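You operate a simulated robot arm through the tools that you are given. There is no shell and no other tool. Be economical: measure what you need, move in short steps, check, and stop when the job is done.

You are at the controls of a simulated robot arm. One attempt, no reset.

## Task
Stop pump A and swap its grey mist filter for the F37 one.
Fine: the new one is white, marked on top, and stands in the rack of the pump cart; pump off before the wing nut is eased; the grey one goes into that rack; clamp the new one tight; leave the other mist filters; leave the other V valves, pump controls and clamps of this pipe line.
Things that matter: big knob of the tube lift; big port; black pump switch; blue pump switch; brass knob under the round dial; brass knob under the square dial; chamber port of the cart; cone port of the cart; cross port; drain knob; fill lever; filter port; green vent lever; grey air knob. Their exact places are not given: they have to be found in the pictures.

The check looks at the end state, three seconds after you hand in, the way a careful person would. Anything else that was tipped, shoved, dropped, spilled or broken makes it a failure.

## Robot
A 7-joint arm with a two-finger parallel gripper on a trunk, on a base that drives. Base frame: it is fixed to the floor where the robot stands at the start and does not move with it; the origin is under the middle of the robot, x ahead of it, y to its left, z up. Units: mm, degrees, N and s.
With the tool pointing down near the work surface it reaches from about 300 to 720 mm from the robot's upright axis, wherever it stands. Its first joint turns from -166.0 to 166.0 degrees. Places, roughly: big knob of the tube lift [3500, 6900, 800]; big port [1100, 600, 1200]; black pump switch [3400, 6400, 800]; blue pump switch [400, -100, 900]; brass knob under the round dial [3000, 5900, 1400]; brass knob under the square dial [3200, 6400, 1400]; chamber port of the cart [600, -100, 900]; cone port of the cart [600, -400, 900]; cross port [1700, 1700, 1300]; drain knob [1000, -600, 900]; fill lever [800, -600, 1000]; filter port [1000, -500, 1100]; green vent lever [700, -500, 1000]; grey air knob [900, -500, 1100]; handle of valve V6 [1700, 1800, 1200]; knob of valve V3 [1000, 400, 1200]. Payload 1.57 kg.
The tool frame sits at the grasp point between the pads (the TCP): z along the fingers, y along the line on which they close. The tips reach 30 mm beyond it. The gripper opens to 80 mm. The fingers are 17 mm wide and 12 mm thick; the gripper's body (40 by 82 mm) begins 80 mm behind the TCP.
Orientation is told as [roll, pitch, yaw] about the base's x, y, z axes, in that order, counted from this pose: with the fingers straight down and closing along the base's y, the tool's x points along the base's -x, its y along +y and its z along -z.

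## Interface
- The arm moves only by the tool drive_tool. Its argument "deltas" is a list of rows, each an object of numbers (a shift or turn left out is 0, a gripper value left out holds the last): "dx", "dy", "dz": the shift along the tool's x, y, z in mm; "wx", "wy", "wz": the turn, a rotation vector about the tool's x, y, z in degrees; "hand": the gripper command, from -1 (fully open) to 1 (shut), values between in proportion. In form: [{"dx": .., "dy": .., "dz": .., "wx": .., "wy": .., "wz": .., "hand": ..}, ...]. A call has 1 to 12 rows; each row shifts and turns the commanded pose from where the row before left it, along the tool's axes as they then stand. A row lasts 0.2 s, in which the tool goes at most 50 mm and 8.6 degrees; a call with a longer step from one row to the next is refused whole, and so is a gripper value outside its range. Where a pose cannot be reached the arm comes as near as it can. A force on the tool above 40 N (or 10 N above the force at the start of the call, whichever is more), or a blocked arm, ends the call early, and 0.2 s more pass. The fingers move at their own pace (about 72 mm/s each) and stop on an object; they squeeze with about 40 N. The grip force told is the motor's: it shows also when the fingers shut on nothing. Time passes only in rows, and 0.2 s behind the last, so rows that do not move let the fingers close. The reply holds the time, the measured pose of the TCP, the force on the tool along the base axes, the opening and the grip force, in the units named above and with some noise, with the torque about the TCP (base axes, N m) and any sound that the robot's microphone picked up.
- Cameras (640 x 400 px; columns grow to the right, rows downward): "scene" is now at [-15.8, 85.5, 1409.8]; the picture's right is [-0.60, -0.80, 0.00], its down [-0.33, 0.25, -0.91] and it looks along [0.73, -0.55, -0.41] (base axes); focal length 254 px, centre (320, 200). "wrist" rides on the gripper at [72, -7, -122] in the tool frame; the picture's right is [0.09, 1.00, 0.00], its down [-0.84, 0.08, -0.54] and it looks along [-0.54, 0.05, 0.84] (tool axes); focal length 238 px, centre (320, 200).
- get_image(camera): a new picture of that camera. The clock stands still meanwhile.
- slide_trunk(by): slides the trunk up (or, below 0, down) by that many mm; the arm and the scene camera ride with it, the base frame stays. It gives what a move gives, with no picture.
- steer(legs): drives the robot by 1 to 6 legs, each [ahead, left, turn to the left] in mm, mm and degrees, along the robot's own axes; the way and the turn of a leg run together, so that a leg with both is an arc; at most 1500 mm and 180 degrees a leg. The arm and the cameras ride along, it lands a little off, and it stops where it bumps. It gives what a move gives.
- turn_head(pan, tilt): turns the head with the scene camera to pan (to the left, within 86 degrees either way) and tilt (down, from -29 to 69), counted from straight ahead of the robot. It gives what a move gives.
- locate(camera, pixels): for up to 12 pixels [column, row] of the newest picture of that camera ("zoom" is the newest enlarged one), the place [x, y, z] in the base frame of the surface seen there, good to about 2 mm. The clock stands still meanwhile.
- zoom(camera, box): a new picture of the part [left, top, right, bottom] of that camera's present view, enlarged. The clock stands still meanwhile.
- close_job(): hands the job in; it is judged then, once.

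Go step by step. Measure first, check grasps and placings, and put right what went wrong. The budget is 80 turns and 48 pictures, counting those below and the enlarged ones. Unless the task says otherwise, let go and move clear before handing in, and close with one line.

The tools are called after "Emit:" by a JSON object that holds its "fn" and its "kwargs". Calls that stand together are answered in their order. drive_tool: Moves the arm, as the interface text tells. Its arguments: {"type":"object","properties":{"deltas":{"type":"array","items":{"type":"object","properties":{"dx":{"type":"number"},"dy":{"type":"number"},"dz":{"type":"number"},"wx":{"type":"number"},"wy":{"type":"number"},"wz":{"type":"number"},"hand":{"type":"number"}}}}},"required":["deltas"]} The other tools are called the same way: slide_trunk (by) slides the trunk up or down; steer (legs) drives the base; turn_head (pan, tilt) turns the head that bears the scene camera; get_image (camera) takes a picture; locate (camera, pixels) gives the place of the surface under pixels of a picture; zoom (camera, box) takes an enlarged picture of a part of a camera's view; close_job () hands the job in.

At the start:

```text
time: 0.0
tool_pos: [401.3, -92.9, 1312.8]
tool_rot: [0.0, 0.0, -0.1]
contact_force: [0.2, -0.1, -0.1]
moment: [-0.01, -0.05, 0.04]
opening: 80.2
gripper_force: 0.1
trunk travel left (down, up): [-50.0, 65.0]
robot x, y, heading: [2.2, 1.1, -0.0]
head pan, tilt: [-36.8, 24.5]
```

scene: 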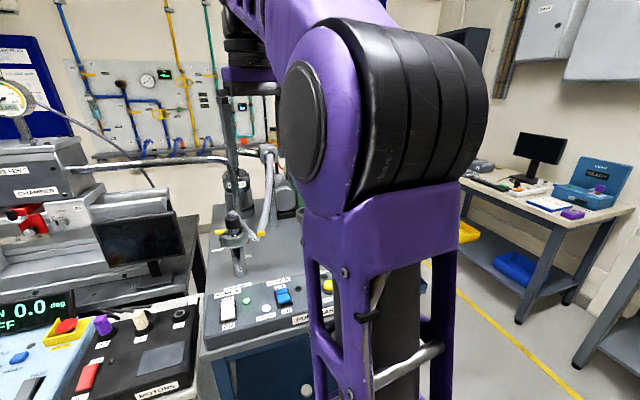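
wrist: 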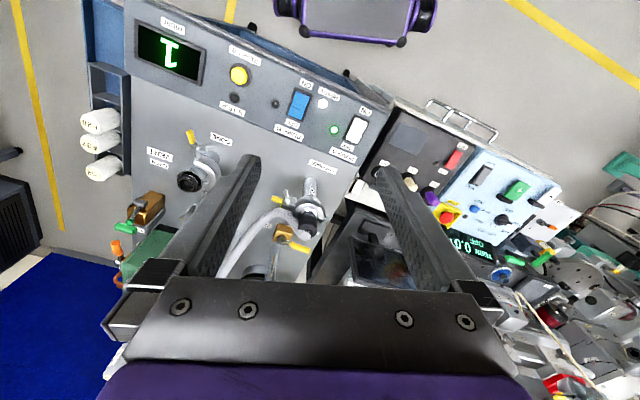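

The wrist picture shows the pump cart with its panel, a rack with white filters at (100,140), and clamps. I'll zoom in on the labels.

Emit:
{"fn": "zoom", "kwargs": {"camera": "wrist", "box": [70, 0, 390, 200]}}

Emit:
{"fn": "zoom", "kwargs": {"camera": "wrist", "box": [70, 110, 350, 285]}}

Emit:
{"fn": "zoom", "kwargs": {"camera": "scene", "box": [180, 130, 340, 350]}}

```text
2.00 times, centred on (230, 100) of wrist
```

zoom: 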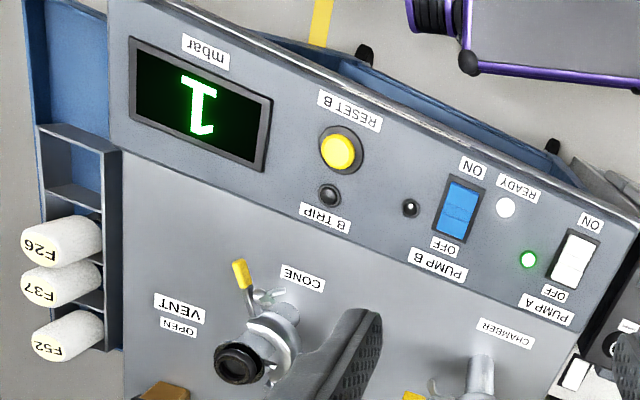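

```text
2.29 times, centred on (210, 198) of wrist
```

zoom: 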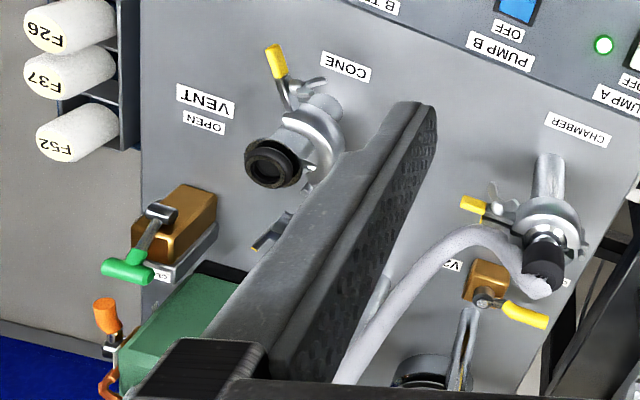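

```text
1.82 times, centred on (260, 240) of scene
```

zoom: 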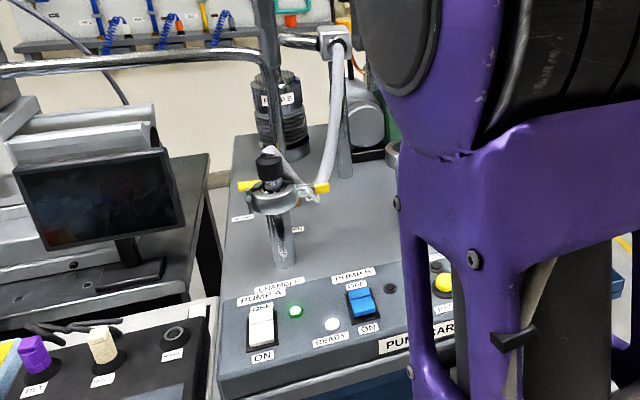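

White switch is pump A (lit green, ON). I measure key places, and pan the head to look toward the pump.

Emit:
{"fn": "locate", "kwargs": {"camera": "wrist", "pixels": [[356, 129], [351, 136], [361, 121], [298, 106], [100, 121], [100, 143], [103, 168], [112, 88], [122, 120], [255, 270], [150, 260], [310, 210]]}}

Emit:
{"fn": "turn_head", "kwargs": {"pan": -60, "tilt": 25}}

Emit:
{"fn": "get_image", "kwargs": {"camera": "scene"}}

```text
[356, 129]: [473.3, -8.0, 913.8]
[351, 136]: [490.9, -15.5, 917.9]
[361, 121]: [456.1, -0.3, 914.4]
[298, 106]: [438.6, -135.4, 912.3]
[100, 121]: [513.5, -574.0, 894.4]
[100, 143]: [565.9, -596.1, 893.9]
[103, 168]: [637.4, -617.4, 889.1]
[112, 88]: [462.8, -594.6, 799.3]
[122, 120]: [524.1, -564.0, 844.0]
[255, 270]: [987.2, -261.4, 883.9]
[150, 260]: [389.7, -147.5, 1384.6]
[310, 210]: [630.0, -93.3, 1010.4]
```

```text
time: 0.9
tool_pos: [400.4, -94.3, 1313.6]
tool_rot: [0.1, 0.0, -0.1]
contact_force: [-0.3, 0.0, 0.8]
moment: [0.03, 0.0, 0.02]
opening: 80.0
gripper_force: 0.1
trunk travel left (down, up): [-50.0, 65.0]
robot x, y, heading: [-1.2, -0.6, 0.1]
head pan, tilt: [-60.0, 25.0]
```

```text
42 pictures are left
```

scene: 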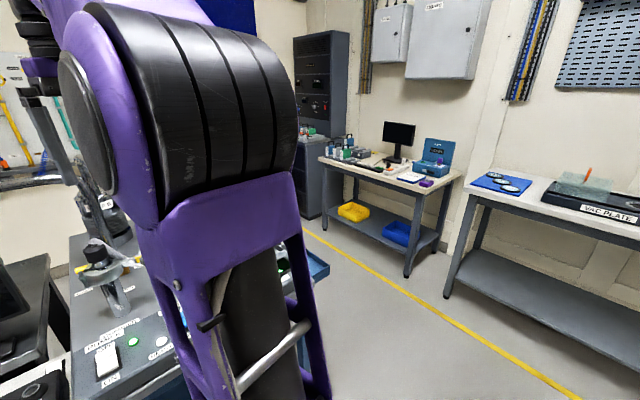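

The white switch's OFF end is the high end at about (490,-15,918). I shut the fingers and go over it.

Emit:
{"fn": "drive_tool", "kwargs": {"deltas": [{"dx": -28, "dy": 27, "dz": 30, "wz": 8, "hand": 1}, {"dx": -30, "dy": 27, "dz": 28, "wz": 8, "hand": 1}, {"dx": 0, "dy": 0, "dz": 45, "wz": 8, "hand": 1}, {"dz": 45}, {"dz": 45}, {"dz": 40}, {"dz": 40}]}}

Emit:
{"fn": "get_image", "kwargs": {"camera": "wrist"}}

```text
time: 2.5
tool_pos: [461.4, -43.8, 1040.6]
tool_rot: [0.1, -0.1, -24.1]
contact_force: [0.4, 0.2, 0.1]
moment: [0.02, -0.02, 0.0]
opening: 0.3
gripper_force: 21.1
trunk travel left (down, up): [-50.0, 65.0]
robot x, y, heading: [-1.1, 3.2, -0.0]
head pan, tilt: [-60.0, 25.0]
```

```text
41 pictures are left
```

wrist: 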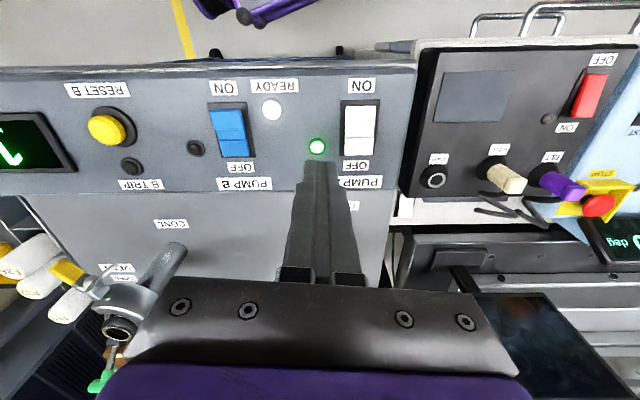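

Emit:
{"fn": "locate", "kwargs": {"camera": "wrist", "pixels": [[345, 103], [375, 103], [373, 152], [344, 152], [360, 127], [360, 145], [360, 110], [360, 190], [360, 165]]}}

```text
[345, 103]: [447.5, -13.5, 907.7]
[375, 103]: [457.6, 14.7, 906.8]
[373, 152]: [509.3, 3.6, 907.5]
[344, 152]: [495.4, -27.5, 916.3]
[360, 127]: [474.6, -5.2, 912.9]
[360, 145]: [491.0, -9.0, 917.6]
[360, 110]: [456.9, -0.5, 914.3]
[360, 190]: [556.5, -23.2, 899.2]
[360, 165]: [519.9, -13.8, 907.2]
```

Off end is at (491,-9,917); I align above it and press down in small steps.

Emit:
{"fn": "drive_tool", "kwargs": {"deltas": [{"dx": -14.6, "dy": 42.4}, {"dz": 40}, {"dz": 38}, {"dz": 6}, {"dz": 4}, {"dz": 4}, {"dz": 4}, {"dz": 3}, {"dz": 3}]}}

Emit:
{"fn": "get_image", "kwargs": {"camera": "wrist"}}

```text
time: 4.4
tool_pos: [495.4, -11.2, 945.7]
tool_rot: [0.4, -0.5, -24.0]
contact_force: [-5.1, 0.5, 17.7]
moment: [0.0, 0.29, 0.0]
opening: 0.0
gripper_force: 21.2
trunk travel left (down, up): [-50.0, 65.0]
robot x, y, heading: [2.0, 0.2, -0.0]
head pan, tilt: [-60.0, 25.0]
stopped in row 9: the force on the tool passed its limit at 46 N (the readings are from after the stop); the commanded pose is now the measured one
```

```text
40 pictures are left
```

wrist: 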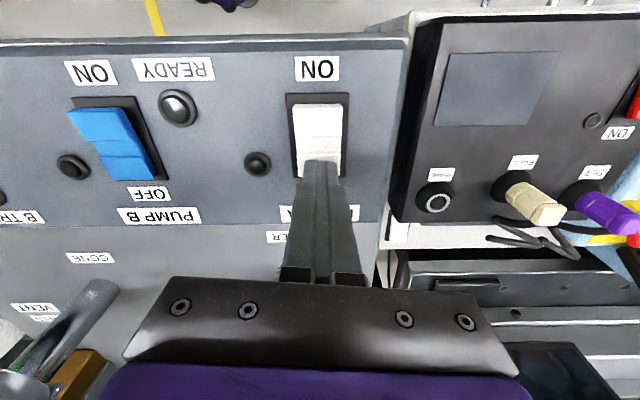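

Green lamp went dark: pump A is off. I raise the arm and look at the rear of the cart.

Emit:
{"fn": "drive_tool", "kwargs": {"deltas": [{"dz": -20}, {"dz": -45}, {"dz": -45}, {"dz": -45}, {"dz": -45}, {"dz": -45}, {"dz": -45}, {"dz": -40}, {"dx": 40}, {"dx": 40}, {"dx": 30}]}}

Emit:
{"fn": "turn_head", "kwargs": {"pan": -25, "tilt": 20}}

Emit:
{"fn": "get_image", "kwargs": {"camera": "wrist"}}

Emit:
{"fn": "get_image", "kwargs": {"camera": "scene"}}

```text
time: 6.8
tool_pos: [390.4, 35.4, 1274.0]
tool_rot: [0.1, -0.3, -24.1]
contact_force: [-0.3, -0.7, -1.1]
moment: [0.0, 0.03, 0.01]
opening: 0.1
gripper_force: 21.8
trunk travel left (down, up): [-50.0, 65.0]
robot x, y, heading: [1.3, 0.5, -0.1]
head pan, tilt: [-60.0, 25.0]
```

```text
time: 7.8
tool_pos: [391.9, 34.0, 1274.6]
tool_rot: [0.2, -0.4, -24.0]
contact_force: [-0.1, -0.6, -0.3]
moment: [-0.01, -0.02, -0.01]
opening: 0.0
gripper_force: 21.0
trunk travel left (down, up): [-50.0, 65.0]
robot x, y, heading: [-0.3, -0.3, -0.0]
head pan, tilt: [-25.0, 20.0]
```

```text
39 pictures are left
```

wrist: 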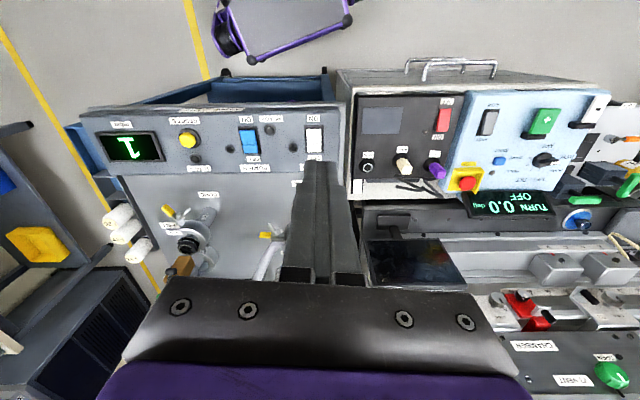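

```text
38 pictures are left
```

scene: 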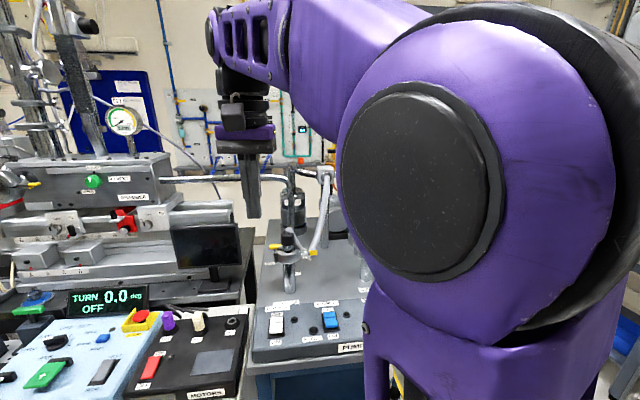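

I back off and drive to the right to see the filter and rack from the right front side of the cart.

Emit:
{"fn": "steer", "kwargs": {"legs": [[-250, 0, 0], [0, -900, 0], [0, 0, 40]]}}

Emit:
{"fn": "turn_head", "kwargs": {"pan": 0, "tilt": 20}}

Emit:
{"fn": "get_image", "kwargs": {"camera": "scene"}}

```text
time: 20.4
tool_pos: [25.0, -650.8, 1274.4]
tool_rot: [0.3, -0.3, 16.0]
contact_force: [1.0, -0.5, -0.5]
moment: [0.01, -0.01, -0.02]
opening: 0.0
gripper_force: 22.1
trunk travel left (down, up): [-50.0, 65.0]
robot x, y, heading: [-246.0, -928.3, 40.4]
head pan, tilt: [-25.0, 20.0]
```

```text
time: 21.3
tool_pos: [26.0, -650.2, 1273.6]
tool_rot: [0.2, -0.3, 16.1]
contact_force: [-0.8, 0.1, 1.0]
moment: [0.02, 0.01, 0.01]
opening: 0.0
gripper_force: 21.2
trunk travel left (down, up): [-50.0, 65.0]
robot x, y, heading: [-253.3, -930.3, 40.0]
head pan, tilt: [0.0, 20.0]
```

```text
37 pictures are left
```

scene: 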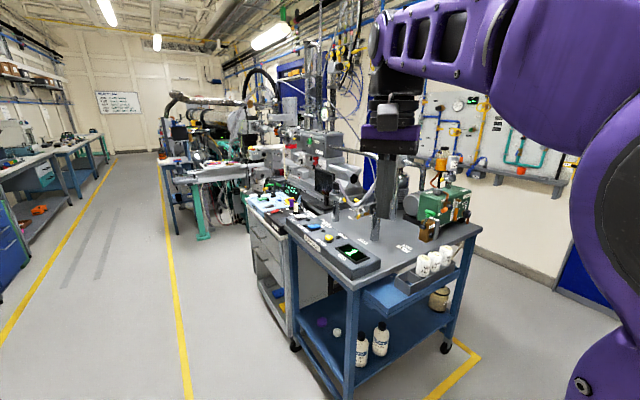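

Emit:
{"fn": "zoom", "kwargs": {"camera": "scene", "box": [330, 130, 530, 310]}}

Emit:
{"fn": "locate", "kwargs": {"camera": "scene", "pixels": [[352, 285], [484, 232], [447, 345], [420, 264], [448, 250], [455, 160], [442, 160], [430, 228], [470, 350], [440, 297]]}}

```text
2.22 times, centred on (430, 220) of scene
```

zoom: 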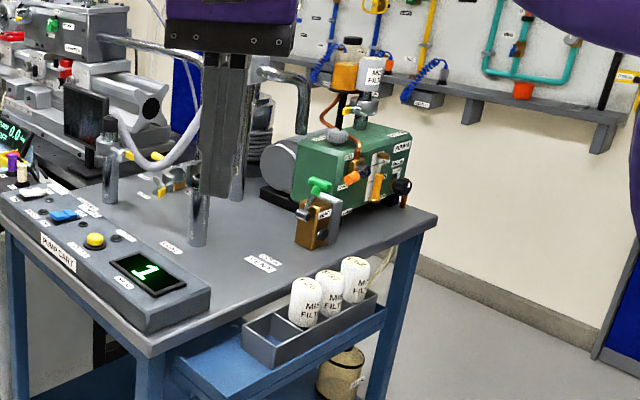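

```text
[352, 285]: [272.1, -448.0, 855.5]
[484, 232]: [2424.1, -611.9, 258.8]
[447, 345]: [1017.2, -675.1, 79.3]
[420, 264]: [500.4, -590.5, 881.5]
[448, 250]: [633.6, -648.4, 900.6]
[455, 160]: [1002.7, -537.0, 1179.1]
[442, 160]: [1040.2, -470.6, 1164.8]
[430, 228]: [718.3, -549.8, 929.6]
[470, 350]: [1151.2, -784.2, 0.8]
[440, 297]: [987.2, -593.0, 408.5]
```

The grey filter stands on the green pump at about (1003,-537,1180), and the rack holds F26, F37, F52 on the right side of the cart. I drive round to the cart's right side facing it.

Emit:
{"fn": "steer", "kwargs": {"legs": [[0, 0, 26], [224, -884, 0]]}}

Emit:
{"fn": "turn_head", "kwargs": {"pan": 15, "tilt": 35}}

Emit:
{"fn": "get_image", "kwargs": {"camera": "scene"}}

Emit:
{"fn": "get_image", "kwargs": {"camera": "wrist"}}

```text
time: 31.6
tool_pos: [781.6, -703.7, 1274.2]
tool_rot: [0.2, -0.3, 42.4]
contact_force: [-0.7, 0.4, -0.1]
moment: [-0.04, -0.01, -0.01]
opening: 0.2
gripper_force: 21.3
trunk travel left (down, up): [-50.0, 65.0]
robot x, y, heading: [658.5, -1076.7, 66.5]
head pan, tilt: [0.0, 20.0]
```

```text
time: 32.4
tool_pos: [781.6, -701.8, 1272.3]
tool_rot: [0.1, -0.1, 42.4]
contact_force: [-0.5, 0.9, -0.5]
moment: [0.01, 0.01, -0.02]
opening: 0.0
gripper_force: 21.4
trunk travel left (down, up): [-50.0, 65.0]
robot x, y, heading: [660.2, -1077.2, 66.5]
head pan, tilt: [15.0, 35.0]
```

```text
35 pictures are left
```

scene: 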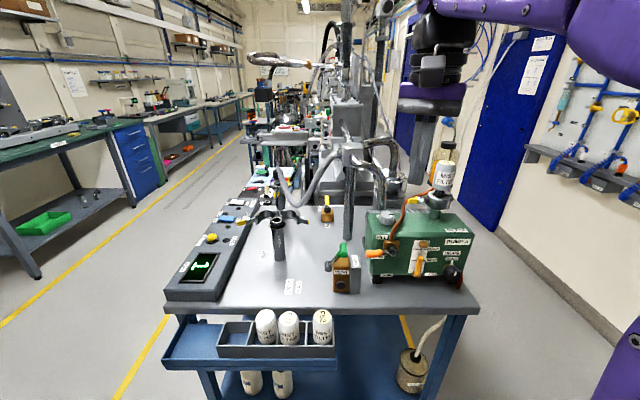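

```text
34 pictures are left
```

wrist: 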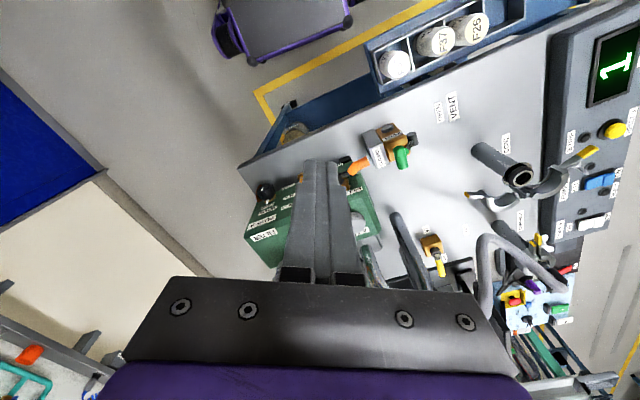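

Emit:
{"fn": "zoom", "kwargs": {"camera": "scene", "box": [320, 110, 500, 310]}}

Emit:
{"fn": "locate", "kwargs": {"camera": "scene", "pixels": [[442, 178], [446, 162], [437, 176], [450, 178], [441, 152], [430, 192], [436, 202], [445, 195], [265, 315], [288, 318], [321, 315], [235, 335]]}}

```text
2.00 times, centred on (410, 210) of scene
```

zoom: 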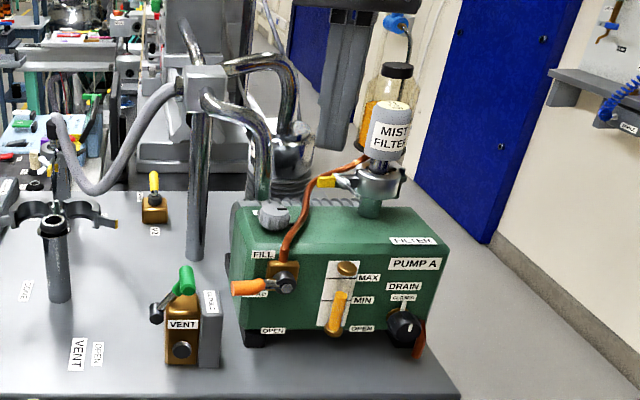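

```text
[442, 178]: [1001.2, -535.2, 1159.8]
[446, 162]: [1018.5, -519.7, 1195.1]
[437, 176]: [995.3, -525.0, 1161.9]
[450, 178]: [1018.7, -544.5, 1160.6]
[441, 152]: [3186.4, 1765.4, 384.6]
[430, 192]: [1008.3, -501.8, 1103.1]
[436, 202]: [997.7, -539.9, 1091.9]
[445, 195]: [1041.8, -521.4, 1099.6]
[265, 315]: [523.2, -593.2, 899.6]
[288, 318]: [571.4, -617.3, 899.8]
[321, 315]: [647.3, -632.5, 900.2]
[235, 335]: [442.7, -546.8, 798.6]
```

The front is PUMP A, with the grey MIST FILTER on its FILTER port held by a clamp with a wing nut behind (1008,-515,1100). I bring the wrist camera close, tilted, to see the clamp.

Emit:
{"fn": "drive_tool", "kwargs": {"deltas": [{"wz": -8, "hand": 1}, {"wz": -8}, {"dx": -39, "dy": -24}, {"dx": -38, "dy": -24}, {"dy": -25, "dz": 30}, {"dy": -24, "dz": 35}, {"dz": 45}, {"dz": 45}, {"wy": -7.5, "dz": 8}, {"wy": -7.5}, {"wy": -7.5}, {"wy": -7.5}]}}

Emit:
{"fn": "get_image", "kwargs": {"camera": "wrist"}}

```text
time: 35.0
tool_pos: [907.9, -687.5, 1094.3]
tool_rot: [0.0, -28.3, 58.1]
contact_force: [-0.1, -1.8, -0.7]
moment: [0.0, -0.01, 0.02]
opening: 0.0
gripper_force: 21.1
trunk travel left (down, up): [-50.0, 65.0]
robot x, y, heading: [658.9, -1075.4, 66.4]
head pan, tilt: [15.0, 35.0]
```

```text
32 pictures are left
```

wrist: 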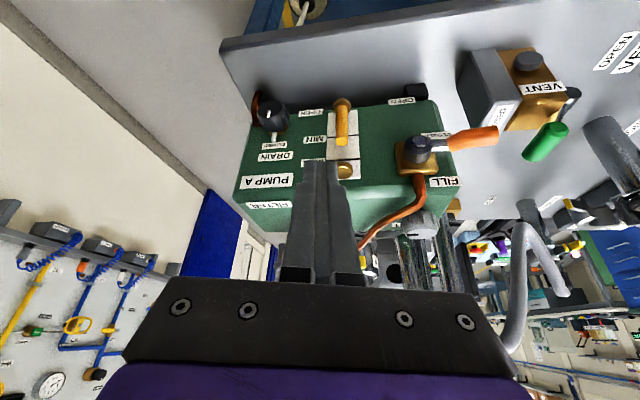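

The wrist picture is upside-down in this tilt and the gripper hides the filter. I stand upright again, rise and look down through open fingers.

Emit:
{"fn": "drive_tool", "kwargs": {"deltas": [{"wy": 7.2, "hand": -1}, {"wy": 7.1}, {"wy": 7}, {"wy": 7}, {"dz": -49}, {"dz": -49}, {"dz": -49}, {"dz": -49}, {"dx": -40}, {"dx": -40}, {"dx": -34}]}}

Emit:
{"fn": "get_image", "kwargs": {"camera": "wrist"}}

```text
time: 37.4
tool_pos: [934.2, -642.9, 1308.9]
tool_rot: [0.1, -2.3, 58.4]
contact_force: [0.8, 0.9, 0.0]
moment: [0.01, -0.02, 0.02]
opening: 79.9
gripper_force: 0.1
out of reach, approached as far as the arm can: row 10, 11
trunk travel left (down, up): [-50.0, 65.0]
robot x, y, heading: [654.2, -1075.4, 66.6]
head pan, tilt: [15.0, 35.0]
```

```text
31 pictures are left
```

wrist: 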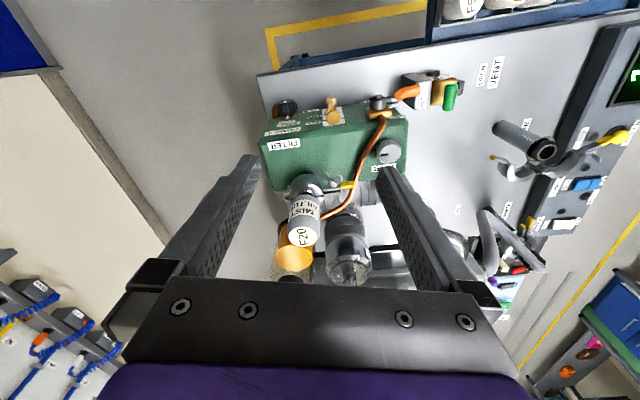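

Emit:
{"fn": "zoom", "kwargs": {"camera": "wrist", "box": [250, 140, 410, 290]}}

Emit:
{"fn": "locate", "kwargs": {"camera": "wrist", "pixels": [[304, 234], [348, 185], [305, 182], [290, 190], [320, 192], [335, 188], [288, 234], [320, 234], [304, 200], [296, 180]]}}

```text
2.67 times, centred on (330, 215) of wrist
```

zoom: 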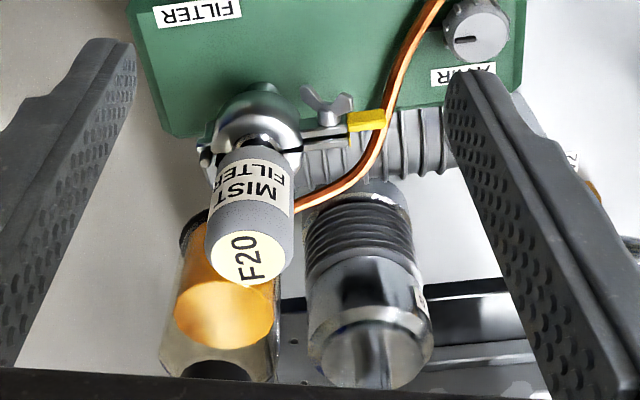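

```text
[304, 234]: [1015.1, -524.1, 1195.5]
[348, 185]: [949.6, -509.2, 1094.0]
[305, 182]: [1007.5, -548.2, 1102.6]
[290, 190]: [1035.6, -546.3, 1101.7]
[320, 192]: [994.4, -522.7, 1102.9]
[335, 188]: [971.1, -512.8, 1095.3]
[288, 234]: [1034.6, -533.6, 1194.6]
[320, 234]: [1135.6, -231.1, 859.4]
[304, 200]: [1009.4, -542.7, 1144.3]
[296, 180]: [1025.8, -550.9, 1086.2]
```

The filter (F20) sits in a clamp with the wing nut facing me near pixel (332,179). I need more reach, so I check the gap between base and cart from the head.

Emit:
{"fn": "turn_head", "kwargs": {"pan": 0, "tilt": 69}}

Emit:
{"fn": "get_image", "kwargs": {"camera": "scene"}}

Emit:
{"fn": "locate", "kwargs": {"camera": "wrist", "pixels": [[332, 179], [327, 175], [337, 175], [331, 184], [389, 152], [300, 160], [262, 140], [400, 110], [330, 186], [304, 220]]}}

```text
time: 38.4
tool_pos: [933.3, -644.1, 1309.4]
tool_rot: [0.1, -2.2, 58.3]
contact_force: [-0.4, 0.3, -0.3]
moment: [-0.02, 0.03, 0.01]
opening: 80.0
gripper_force: 0.1
trunk travel left (down, up): [-50.0, 65.0]
robot x, y, heading: [658.8, -1074.5, 66.7]
head pan, tilt: [0.0, 68.8]
```

```text
29 pictures are left
```

scene: 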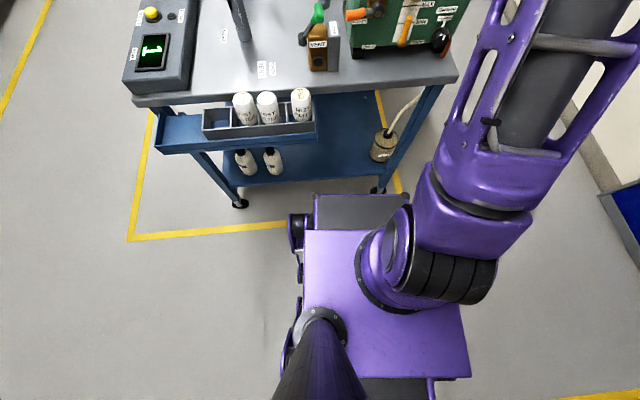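

```text
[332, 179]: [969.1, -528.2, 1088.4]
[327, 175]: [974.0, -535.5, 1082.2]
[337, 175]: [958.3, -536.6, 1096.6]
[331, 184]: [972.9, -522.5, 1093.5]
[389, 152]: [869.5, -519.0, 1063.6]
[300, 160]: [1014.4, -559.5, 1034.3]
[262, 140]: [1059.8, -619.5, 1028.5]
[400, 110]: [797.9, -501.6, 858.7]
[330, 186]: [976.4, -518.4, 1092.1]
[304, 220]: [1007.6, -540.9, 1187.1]
```

Emit:
{"fn": "locate", "kwargs": {"camera": "scene", "pixels": [[360, 196], [318, 196], [405, 196], [300, 214], [300, 181], [240, 204], [378, 190], [240, 150], [314, 137], [205, 137], [300, 240]]}}

```text
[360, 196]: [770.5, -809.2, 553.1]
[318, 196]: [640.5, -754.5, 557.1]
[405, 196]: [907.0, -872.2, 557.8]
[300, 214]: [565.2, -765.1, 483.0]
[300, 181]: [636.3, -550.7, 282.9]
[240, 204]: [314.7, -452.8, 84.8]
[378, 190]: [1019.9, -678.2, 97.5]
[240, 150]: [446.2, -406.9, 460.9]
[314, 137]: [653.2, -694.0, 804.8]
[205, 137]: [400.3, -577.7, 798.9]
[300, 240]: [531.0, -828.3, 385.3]
```

The base front is ~140 mm from the cart; I move 80 ahead and 60 right, then prepare the tool for looking at the nut.

Emit:
{"fn": "steer", "kwargs": {"legs": [[75, -60, 0]]}}

Emit:
{"fn": "turn_head", "kwargs": {"pan": 0, "tilt": 40}}

Emit:
{"fn": "get_image", "kwargs": {"camera": "scene"}}

```text
time: 39.6
tool_pos: [1018.9, -600.2, 1311.5]
tool_rot: [0.1, -2.2, 58.4]
contact_force: [0.7, 0.4, -0.8]
moment: [0.02, -0.02, 0.0]
opening: 80.1
gripper_force: 0.1
trunk travel left (down, up): [-50.0, 65.0]
robot x, y, heading: [741.9, -1030.7, 66.5]
head pan, tilt: [0.0, 68.8]
```

```text
time: 40.5
tool_pos: [1017.3, -598.7, 1310.5]
tool_rot: [0.1, -2.2, 58.4]
contact_force: [1.0, 0.6, -0.2]
moment: [0.01, 0.04, 0.0]
opening: 80.1
gripper_force: 0.0
trunk travel left (down, up): [-50.0, 65.0]
robot x, y, heading: [742.5, -1031.6, 66.6]
head pan, tilt: [0.0, 40.0]
```

```text
28 pictures are left
```

scene: 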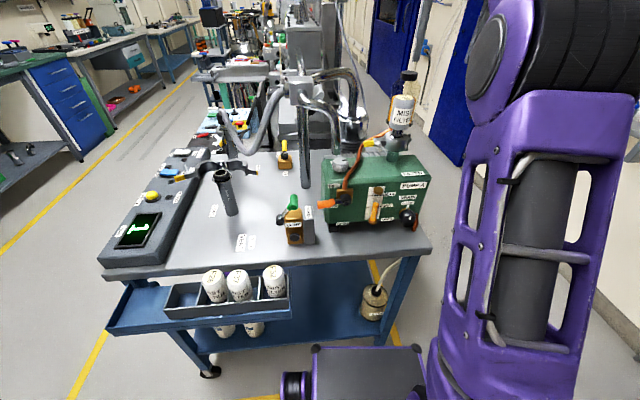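

Emit:
{"fn": "zoom", "kwargs": {"camera": "scene", "box": [340, 80, 440, 170]}}

Emit:
{"fn": "locate", "kwargs": {"camera": "zoom", "pixels": [[200, 240], [190, 240], [210, 240], [200, 225], [200, 255], [300, 230]]}}

```text
4.44 times, centred on (390, 125) of scene
```

zoom: 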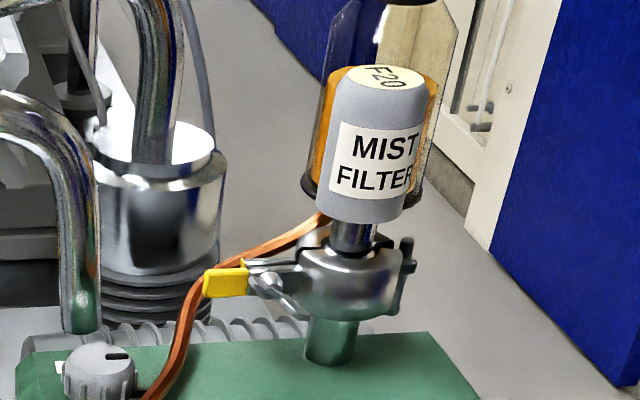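

```text
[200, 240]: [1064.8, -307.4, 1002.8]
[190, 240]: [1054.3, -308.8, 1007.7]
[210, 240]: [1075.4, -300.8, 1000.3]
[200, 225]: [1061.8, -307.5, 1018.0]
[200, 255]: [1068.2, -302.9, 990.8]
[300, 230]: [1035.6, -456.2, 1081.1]
```

Emit:
{"fn": "locate", "kwargs": {"camera": "zoom", "pixels": [[258, 278], [268, 285], [275, 283], [288, 300], [298, 310], [225, 282], [340, 275], [365, 290], [320, 280], [375, 205], [350, 240], [385, 75]]}}

```text
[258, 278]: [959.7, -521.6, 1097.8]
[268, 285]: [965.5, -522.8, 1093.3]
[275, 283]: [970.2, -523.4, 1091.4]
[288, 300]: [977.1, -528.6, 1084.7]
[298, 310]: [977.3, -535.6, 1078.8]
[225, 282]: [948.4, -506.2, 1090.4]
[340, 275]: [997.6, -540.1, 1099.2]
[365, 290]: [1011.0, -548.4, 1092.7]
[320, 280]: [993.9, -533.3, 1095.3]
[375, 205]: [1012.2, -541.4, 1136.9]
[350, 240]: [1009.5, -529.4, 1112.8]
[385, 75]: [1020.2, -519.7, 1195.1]
```

The nut's ears lie at (958,-536,1097) and (975,-536,1081), axis along the cart's side normal (heading 66°). I check the copper tube and pump-top positions and bring the tool back in front of the nut to turn it level.

Emit:
{"fn": "locate", "kwargs": {"camera": "zoom", "pixels": [[190, 300], [182, 330], [205, 275], [235, 262], [160, 385], [300, 225], [210, 268], [245, 268], [210, 295], [400, 265], [300, 350], [120, 350]]}}

Emit:
{"fn": "drive_tool", "kwargs": {"deltas": [{"wz": -7.6, "hand": -1}, {"dx": 44, "dy": 20}, {"dx": 44, "dy": 20}, {"dy": 34}, {"dz": 45}, {"dz": 45}]}}

```text
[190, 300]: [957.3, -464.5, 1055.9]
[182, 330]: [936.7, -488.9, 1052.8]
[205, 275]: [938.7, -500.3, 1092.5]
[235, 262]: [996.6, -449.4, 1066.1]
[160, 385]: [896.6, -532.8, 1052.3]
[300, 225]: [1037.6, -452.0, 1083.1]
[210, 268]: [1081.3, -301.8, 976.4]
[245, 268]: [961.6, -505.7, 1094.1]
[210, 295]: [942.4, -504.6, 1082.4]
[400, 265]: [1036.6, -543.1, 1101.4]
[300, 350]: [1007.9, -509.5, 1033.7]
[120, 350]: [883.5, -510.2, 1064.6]
```

```text
time: 42.0
tool_pos: [917.3, -646.7, 1218.6]
tool_rot: [-0.2, -2.2, 65.9]
contact_force: [0.6, -0.2, 0.4]
moment: [0.01, 0.0, -0.02]
opening: 80.1
gripper_force: 0.0
trunk travel left (down, up): [-50.0, 65.0]
robot x, y, heading: [742.1, -1035.0, 66.3]
head pan, tilt: [0.0, 40.0]
```

Tube is behind the tab, clear. Now tilt fingers level.

Emit:
{"fn": "drive_tool", "kwargs": {"deltas": [{"wy": -8}, {"wy": -8}, {"wy": -8}, {"wy": -8}, {"wy": -8}, {"wy": -8}, {"wy": -8}, {"wy": -8}, {"wy": -8}, {"wy": -8}, {"wy": -7.8}]}}

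```text
time: 42.9
tool_pos: [931.4, -622.3, 1139.5]
tool_rot: [0.1, -20.4, 65.6]
contact_force: [0.0, 0.5, 0.4]
moment: [0.04, -0.02, 0.0]
opening: 80.1
gripper_force: 0.1
trunk travel left (down, up): [-50.0, 65.0]
robot x, y, heading: [741.5, -1028.4, 66.2]
head pan, tilt: [0.0, 40.0]
stopped in row 4: the arm was blocked; the commanded pose is now the measured one
```

The tilt was blocked and the tool sank to z 1139; I look before going on.

Emit:
{"fn": "turn_head", "kwargs": {"pan": 0, "tilt": 30}}

Emit:
{"fn": "get_image", "kwargs": {"camera": "scene"}}

```text
time: 43.6
tool_pos: [930.7, -621.3, 1136.9]
tool_rot: [0.1, -20.2, 65.8]
contact_force: [-0.6, -0.6, -0.1]
moment: [0.03, 0.01, -0.02]
opening: 79.8
gripper_force: 0.2
trunk travel left (down, up): [-50.0, 65.0]
robot x, y, heading: [741.7, -1031.2, 66.6]
head pan, tilt: [0.0, 30.0]
```

```text
26 pictures are left
```

scene: 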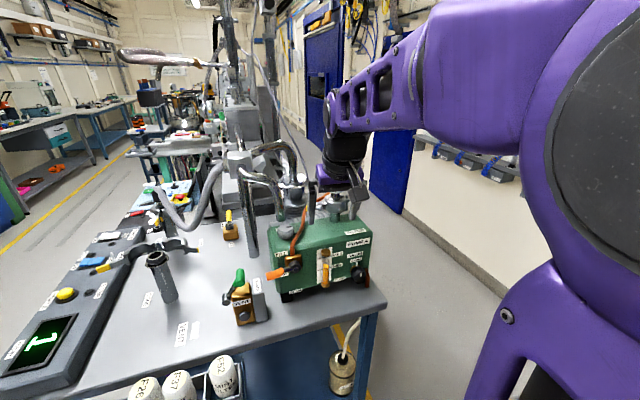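

Emit:
{"fn": "zoom", "kwargs": {"camera": "scene", "box": [270, 90, 430, 260]}}

```text
2.35 times, centred on (350, 175) of scene
```

zoom: 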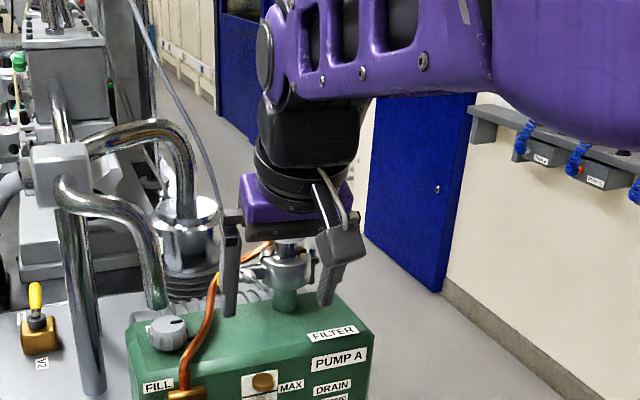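

The level pose is too near the robot for the arm to fold. I back the base 170 mm and retry the tilt.

Emit:
{"fn": "steer", "kwargs": {"legs": [[-170, 0, 0]]}}

Emit:
{"fn": "drive_tool", "kwargs": {"deltas": [{"dx": -25, "dz": -5}, {"dx": -40, "dz": -20}, {"dx": -40, "dz": -20}, {"wy": -8}, {"wy": -8}, {"wy": -8}, {"wy": -8}, {"wy": -8}, {"wy": -8}, {"wy": -8}, {"wy": -8}]}}

```text
time: 45.1
tool_pos: [861.0, -780.2, 1137.7]
tool_rot: [0.1, -20.4, 65.7]
contact_force: [0.4, 0.6, 0.4]
moment: [0.01, 0.04, -0.01]
opening: 79.9
gripper_force: 0.0
trunk travel left (down, up): [-50.0, 65.0]
robot x, y, heading: [668.9, -1187.8, 66.3]
head pan, tilt: [0.0, 30.0]
```

```text
time: 47.5
tool_pos: [896.2, -703.5, 1214.5]
tool_rot: [1.1, -84.1, 64.7]
contact_force: [-0.5, -0.4, 0.6]
moment: [0.0, -0.01, 0.03]
opening: 80.0
gripper_force: 0.1
trunk travel left (down, up): [-50.0, 65.0]
robot x, y, heading: [670.4, -1191.4, 66.4]
head pan, tilt: [0.0, 30.0]
```

Level now. I finish the tilt and roll +135° so the pads straddle the ear plane.

Emit:
{"fn": "drive_tool", "kwargs": {"deltas": [{"wy": -5.9}, {"wz": 8}, {"wz": 8}, {"wz": 8}, {"wz": 8}, {"wz": 8}, {"wz": 8}, {"wz": 8}, {"wz": 8}, {"wz": 8}, {"wz": 8}, {"wz": 8}]}}

Emit:
{"fn": "drive_tool", "kwargs": {"deltas": [{"wz": 8}, {"wz": 8}, {"wz": 8}, {"wz": 8}, {"wz": 8}, {"wz": 7}]}}

Emit:
{"fn": "get_image", "kwargs": {"camera": "wrist"}}

```text
time: 50.1
tool_pos: [896.3, -703.5, 1214.8]
tool_rot: [90.0, -1.7, -24.2]
contact_force: [-0.1, 0.8, 0.2]
moment: [0.0, 0.01, -0.02]
opening: 80.0
gripper_force: 0.1
trunk travel left (down, up): [-50.0, 65.0]
robot x, y, heading: [673.9, -1190.6, 66.4]
head pan, tilt: [0.0, 30.0]
```

```text
time: 51.5
tool_pos: [895.9, -702.7, 1215.9]
tool_rot: [90.0, 45.3, -24.3]
contact_force: [-0.5, 0.2, 0.0]
moment: [-0.01, -0.02, -0.03]
opening: 80.2
gripper_force: 0.1
trunk travel left (down, up): [-50.0, 65.0]
robot x, y, heading: [674.3, -1188.8, 66.3]
head pan, tilt: [0.0, 30.0]
```

```text
24 pictures are left
```

wrist: 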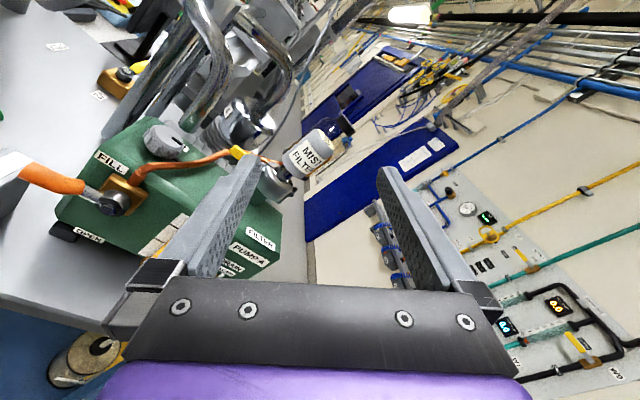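

I lower to the nut's axis and stop 60 mm in front of it with the fingers half closed.

Emit:
{"fn": "drive_tool", "kwargs": {"deltas": [{"dx": -28, "dy": -31, "hand": 0.1}, {"dx": -28, "dy": -31}, {"dx": -29, "dy": -31}, {"dz": 40}, {"dz": 40}, {"dz": 16}, {}]}}

Emit:
{"fn": "get_image", "kwargs": {"camera": "wrist"}}

```text
time: 53.1
tool_pos: [931.2, -612.8, 1090.1]
tool_rot: [90.3, 45.1, -24.0]
contact_force: [0.2, 1.5, 0.2]
moment: [0.02, 0.03, 0.01]
opening: 36.0
gripper_force: 0.0
trunk travel left (down, up): [-50.0, 65.0]
robot x, y, heading: [674.5, -1190.0, 66.2]
head pan, tilt: [0.0, 30.0]
```

```text
23 pictures are left
```

wrist: 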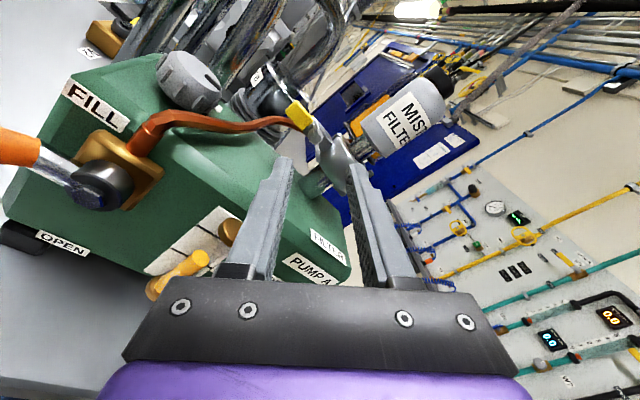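

Emit:
{"fn": "zoom", "kwargs": {"camera": "wrist", "box": [250, 80, 410, 240]}}

```text
2.50 times, centred on (330, 160) of wrist
```

zoom: 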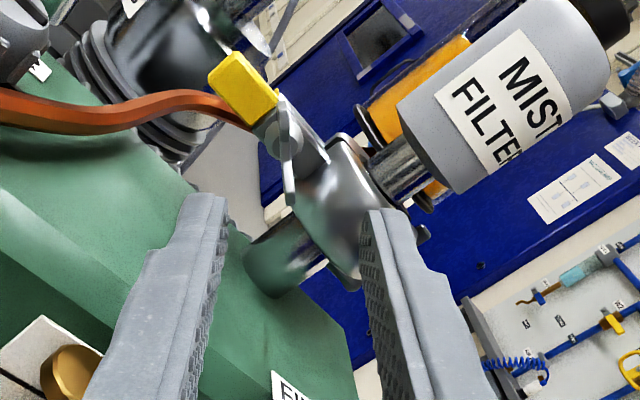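

The nut shows edge-on between zoom (282,100) and (289,200), well aligned. I measure it.

Emit:
{"fn": "locate", "kwargs": {"camera": "zoom", "pixels": [[282, 103], [284, 115], [287, 150], [288, 185], [290, 200], [296, 140], [280, 140], [335, 200], [370, 160]]}}

```text
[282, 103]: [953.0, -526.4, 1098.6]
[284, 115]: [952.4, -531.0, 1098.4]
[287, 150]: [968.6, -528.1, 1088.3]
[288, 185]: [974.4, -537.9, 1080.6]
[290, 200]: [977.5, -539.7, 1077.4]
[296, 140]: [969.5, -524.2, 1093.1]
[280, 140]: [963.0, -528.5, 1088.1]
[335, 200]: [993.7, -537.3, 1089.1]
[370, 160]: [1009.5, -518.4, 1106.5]
```

I correct the roll by −8° and the offset, move in, and close on the ears.

Emit:
{"fn": "drive_tool", "kwargs": {"deltas": [{"wz": -8, "hand": 0.1}, {"dx": 1, "dy": -2.5, "dz": 25}, {"dz": 20}, {"dz": 10}, {"dz": 6}, {"hand": 1}, {"hand": 1}, {"hand": 1}]}}

Emit:
{"fn": "zoom", "kwargs": {"camera": "wrist", "box": [250, 80, 410, 240]}}

```text
time: 54.9
tool_pos: [953.2, -557.3, 1090.5]
tool_rot: [90.2, 37.2, -24.2]
contact_force: [-0.6, 1.5, -0.3]
moment: [-0.17, 0.09, 0.07]
opening: 3.8
gripper_force: 24.0
trunk travel left (down, up): [-50.0, 65.0]
robot x, y, heading: [672.2, -1187.5, 66.2]
head pan, tilt: [0.0, 30.0]
```

```text
2.50 times, centred on (330, 160) of wrist
```

zoom: 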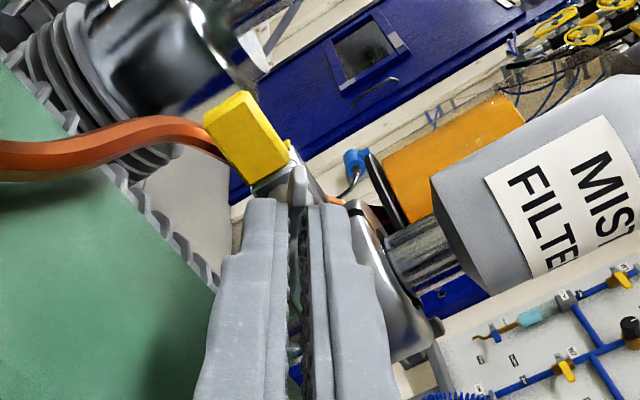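

The ears are held (opening 3.8). I turn counterclockwise in steps.

Emit:
{"fn": "drive_tool", "kwargs": {"deltas": [{"wz": -7, "hand": 1}, {"wz": -7}, {"wz": -7}, {"wz": -7}, {"wz": -7}, {"wz": -7}, {"wz": -7}, {"wz": -7}, {"wz": -7}, {"wz": -7}, {"wz": -7}, {"wz": -7}]}}

```text
time: 57.5
tool_pos: [954.8, -557.2, 1087.4]
tool_rot: [89.7, -47.0, -24.2]
contact_force: [-1.4, -9.1, -23.1]
moment: [-0.15, 0.15, -0.15]
opening: 3.7
gripper_force: 24.8
trunk travel left (down, up): [-50.0, 65.0]
robot x, y, heading: [675.5, -1190.2, 66.5]
head pan, tilt: [0.0, 30.0]
```

Emit:
{"fn": "zoom", "kwargs": {"camera": "wrist", "box": [250, 80, 410, 240]}}

```text
2.50 times, centred on (330, 160) of wrist
```

zoom: 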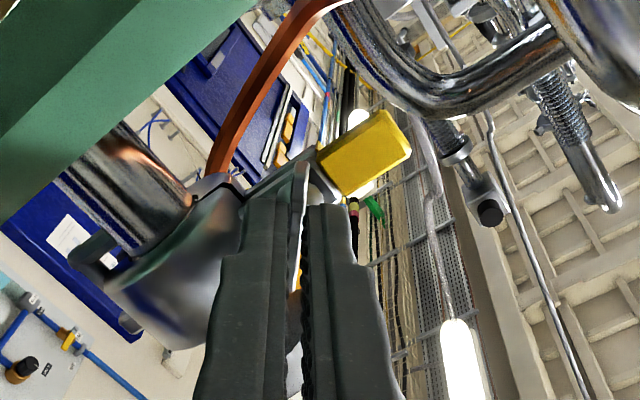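

The nut followed about 84°. I shift down 3 mm to relieve the side load and keep turning.

Emit:
{"fn": "drive_tool", "kwargs": {"deltas": [{"dx": 2.2, "dy": -2}, {"wz": -8}, {"wz": -8}, {"wz": -8}, {"wz": -8}, {"wz": -8}, {"wz": -8}, {"wz": -8}, {"wz": -8}, {"wz": -8}, {"wz": -8}, {"wz": -8}]}}

Emit:
{"fn": "zoom", "kwargs": {"camera": "wrist", "box": [250, 80, 410, 240]}}

```text
time: 60.1
tool_pos: [955.0, -558.1, 1086.2]
tool_rot: [-90.1, -45.1, 155.7]
contact_force: [16.8, -7.1, -7.2]
moment: [0.7, 1.55, 0.14]
opening: 19.9
gripper_force: 33.3
trunk travel left (down, up): [-50.0, 65.0]
robot x, y, heading: [672.0, -1191.7, 66.4]
head pan, tilt: [0.0, 30.0]
```

```text
2.50 times, centred on (330, 160) of wrist
```

zoom: 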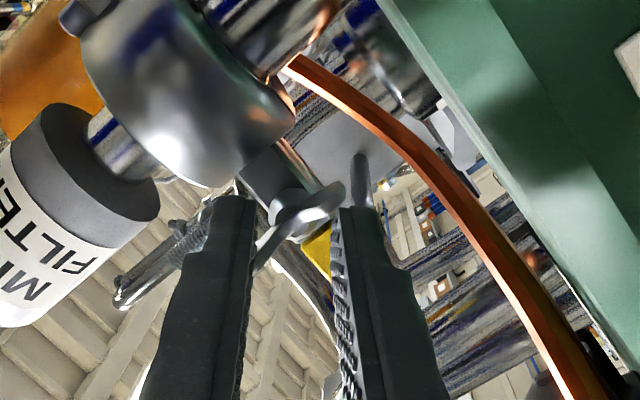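

The nut turned about 125° and then the pads slipped (opening 19.9), so it may be at its stop. I open, back off and look.

Emit:
{"fn": "drive_tool", "kwargs": {"deltas": [{"hand": 0}, {"hand": 0}, {"dz": -20}, {"dz": -40}, {"dz": -30}, {"wz": 8}, {"wz": 8}, {"wz": 8}, {"wz": 8}]}}

Emit:
{"fn": "zoom", "kwargs": {"camera": "scene", "box": [270, 120, 430, 260]}}

Emit:
{"fn": "zoom", "kwargs": {"camera": "wrist", "box": [210, 40, 450, 200]}}

```text
time: 62.1
tool_pos: [915.4, -638.7, 1087.7]
tool_rot: [-90.8, -77.3, 156.5]
contact_force: [-0.1, 0.3, 0.4]
moment: [-0.01, 0.02, -0.02]
opening: 40.1
gripper_force: 0.1
trunk travel left (down, up): [-50.0, 65.0]
robot x, y, heading: [674.3, -1187.5, 66.4]
head pan, tilt: [0.0, 30.0]
```

```text
2.86 times, centred on (350, 190) of scene
```

zoom: 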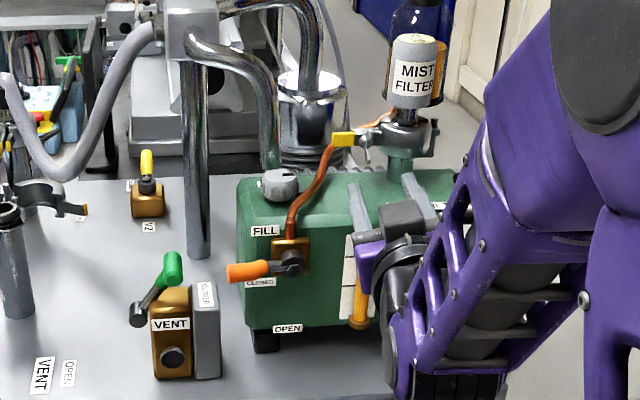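

```text
2.50 times, centred on (330, 120) of wrist
```

zoom: 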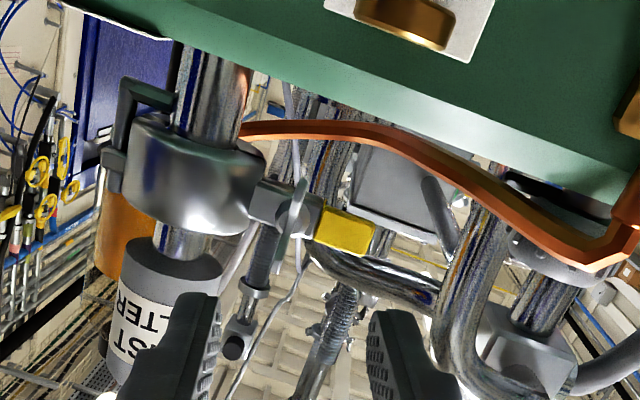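

Clamp still stands closed, ears now nearly vertical. I measure them for a second grip.

Emit:
{"fn": "locate", "kwargs": {"camera": "zoom", "pixels": [[300, 186], [299, 195], [297, 215], [294, 240], [285, 205], [310, 212], [345, 230], [265, 205], [190, 180]]}}

```text
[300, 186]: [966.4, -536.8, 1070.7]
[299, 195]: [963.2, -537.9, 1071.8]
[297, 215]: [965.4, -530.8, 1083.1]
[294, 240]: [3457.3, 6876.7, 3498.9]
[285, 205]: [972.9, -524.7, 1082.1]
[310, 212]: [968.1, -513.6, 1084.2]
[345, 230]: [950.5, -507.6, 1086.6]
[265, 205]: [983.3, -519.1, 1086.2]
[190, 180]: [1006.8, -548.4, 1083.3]
```

Emit:
{"fn": "drive_tool", "kwargs": {"deltas": [{"wz": 8, "hand": 0.4}, {"dy": -3, "dz": 40}, {"dz": 30}, {"dz": 15}, {"dz": 6}, {"hand": 1}, {"hand": 1}, {"hand": 1}]}}

Emit:
{"fn": "drive_tool", "kwargs": {"deltas": [{"wz": -5}, {"wz": -5}, {"wz": -5}, {"wz": -5}, {"wz": -5}, {"wz": -5}]}}

Emit:
{"fn": "zoom", "kwargs": {"camera": "wrist", "box": [210, 60, 450, 220]}}

```text
time: 63.9
tool_pos: [956.4, -555.7, 1087.1]
tool_rot: [-92.0, -85.1, 157.7]
contact_force: [-2.1, 1.7, -0.5]
moment: [0.18, 0.43, 0.31]
opening: 5.3
gripper_force: 25.6
trunk travel left (down, up): [-50.0, 65.0]
robot x, y, heading: [673.9, -1193.6, 66.4]
head pan, tilt: [0.0, 30.0]
```

```text
time: 65.3
tool_pos: [955.8, -556.9, 1087.5]
tool_rot: [-90.2, -55.0, 156.1]
contact_force: [-4.5, -0.8, -1.4]
moment: [0.66, 0.94, 0.6]
opening: 15.3
gripper_force: 30.8
trunk travel left (down, up): [-50.0, 65.0]
robot x, y, heading: [675.3, -1192.5, 66.5]
head pan, tilt: [0.0, 30.0]
```

```text
2.50 times, centred on (330, 140) of wrist
```

zoom: 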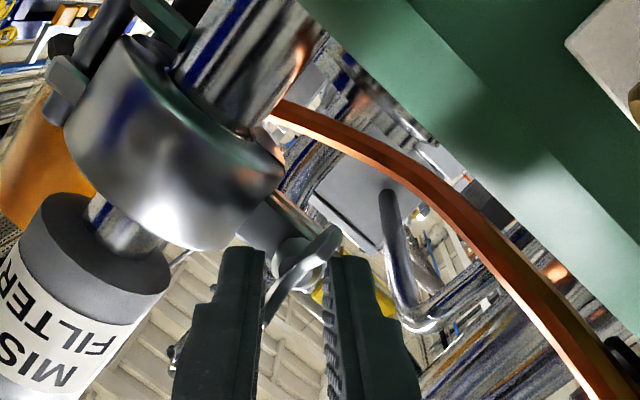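

The nut is at its stop (ears again slanted across the pads), so it is eased. I let go, back off and look at how the clamp opens.

Emit:
{"fn": "drive_tool", "kwargs": {"deltas": [{"hand": 0.2}, {"hand": 0.2}, {"dz": -20}, {"dz": -40}, {"dz": -40}, {"wz": 8}, {"wz": 8}, {"wz": 8}, {"wz": 8}, {"wz": 8}, {"wz": 8}, {"wz": 8}]}}

Emit:
{"fn": "zoom", "kwargs": {"camera": "scene", "box": [335, 130, 395, 180]}}

Emit:
{"fn": "zoom", "kwargs": {"camera": "scene", "box": [245, 160, 325, 230]}}

```text
time: 67.9
tool_pos: [915.8, -649.2, 1085.8]
tool_rot: [90.5, -68.9, -24.7]
contact_force: [-0.6, -0.7, 0.0]
moment: [-0.01, -0.02, 0.02]
opening: 32.1
gripper_force: 0.0
trunk travel left (down, up): [-50.0, 65.0]
robot x, y, heading: [671.9, -1191.0, 66.1]
head pan, tilt: [0.0, 30.0]
```

```text
8.00 times, centred on (365, 155) of scene
```

zoom: 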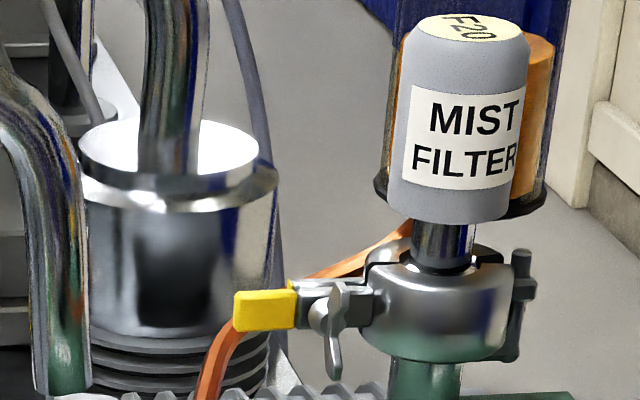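

```text
5.71 times, centred on (285, 195) of scene
```

zoom: 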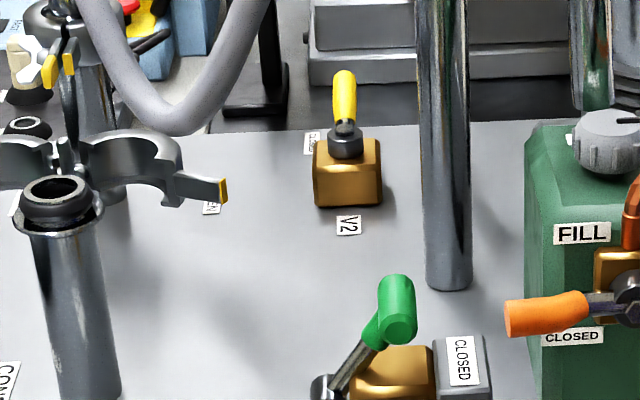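

Now clear: the front half carries the yellow tab (scene pixel ≈(358,169)) and swings about the hinge at the right. I measure the tab and hinge.

Emit:
{"fn": "locate", "kwargs": {"camera": "scene", "pixels": [[355, 169], [358, 169], [361, 169], [358, 167], [358, 170.5], [390, 165], [391, 168], [379, 170], [368, 166], [366, 174]]}}

Emit:
{"fn": "drive_tool", "kwargs": {"deltas": [{"wz": 8}, {"wz": 8}, {"wz": 8}, {"wz": 8}, {"wz": 8}, {"wz": 8}, {"wz": 8}, {"wz": 8}, {"wz": 5}]}}

Emit:
{"fn": "zoom", "kwargs": {"camera": "wrist", "box": [210, 60, 450, 220]}}

```text
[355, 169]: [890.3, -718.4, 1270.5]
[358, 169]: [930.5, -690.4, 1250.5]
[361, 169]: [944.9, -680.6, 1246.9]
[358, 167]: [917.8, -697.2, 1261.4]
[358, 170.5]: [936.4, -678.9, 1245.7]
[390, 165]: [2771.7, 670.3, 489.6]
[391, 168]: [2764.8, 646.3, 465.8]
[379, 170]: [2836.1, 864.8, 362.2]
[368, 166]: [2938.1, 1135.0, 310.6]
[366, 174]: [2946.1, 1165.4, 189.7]
```

```text
time: 69.9
tool_pos: [915.2, -648.9, 1087.3]
tool_rot: [90.2, 0.2, -24.3]
contact_force: [0.2, 0.1, -0.2]
moment: [-0.03, 0.02, 0.03]
opening: 32.1
gripper_force: 0.1
trunk travel left (down, up): [-50.0, 65.0]
robot x, y, heading: [672.7, -1188.2, 66.3]
head pan, tilt: [0.0, 30.0]
```

```text
2.50 times, centred on (330, 140) of wrist
```

zoom: 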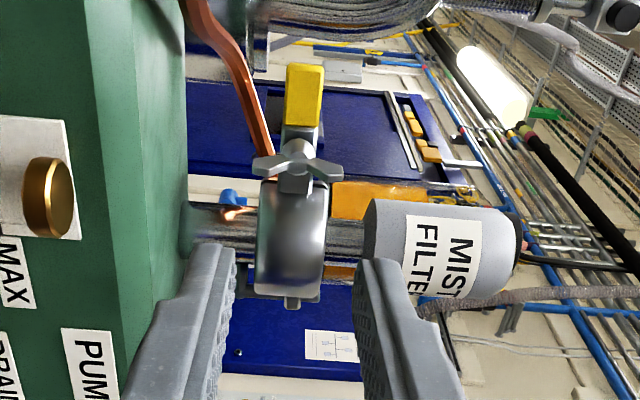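

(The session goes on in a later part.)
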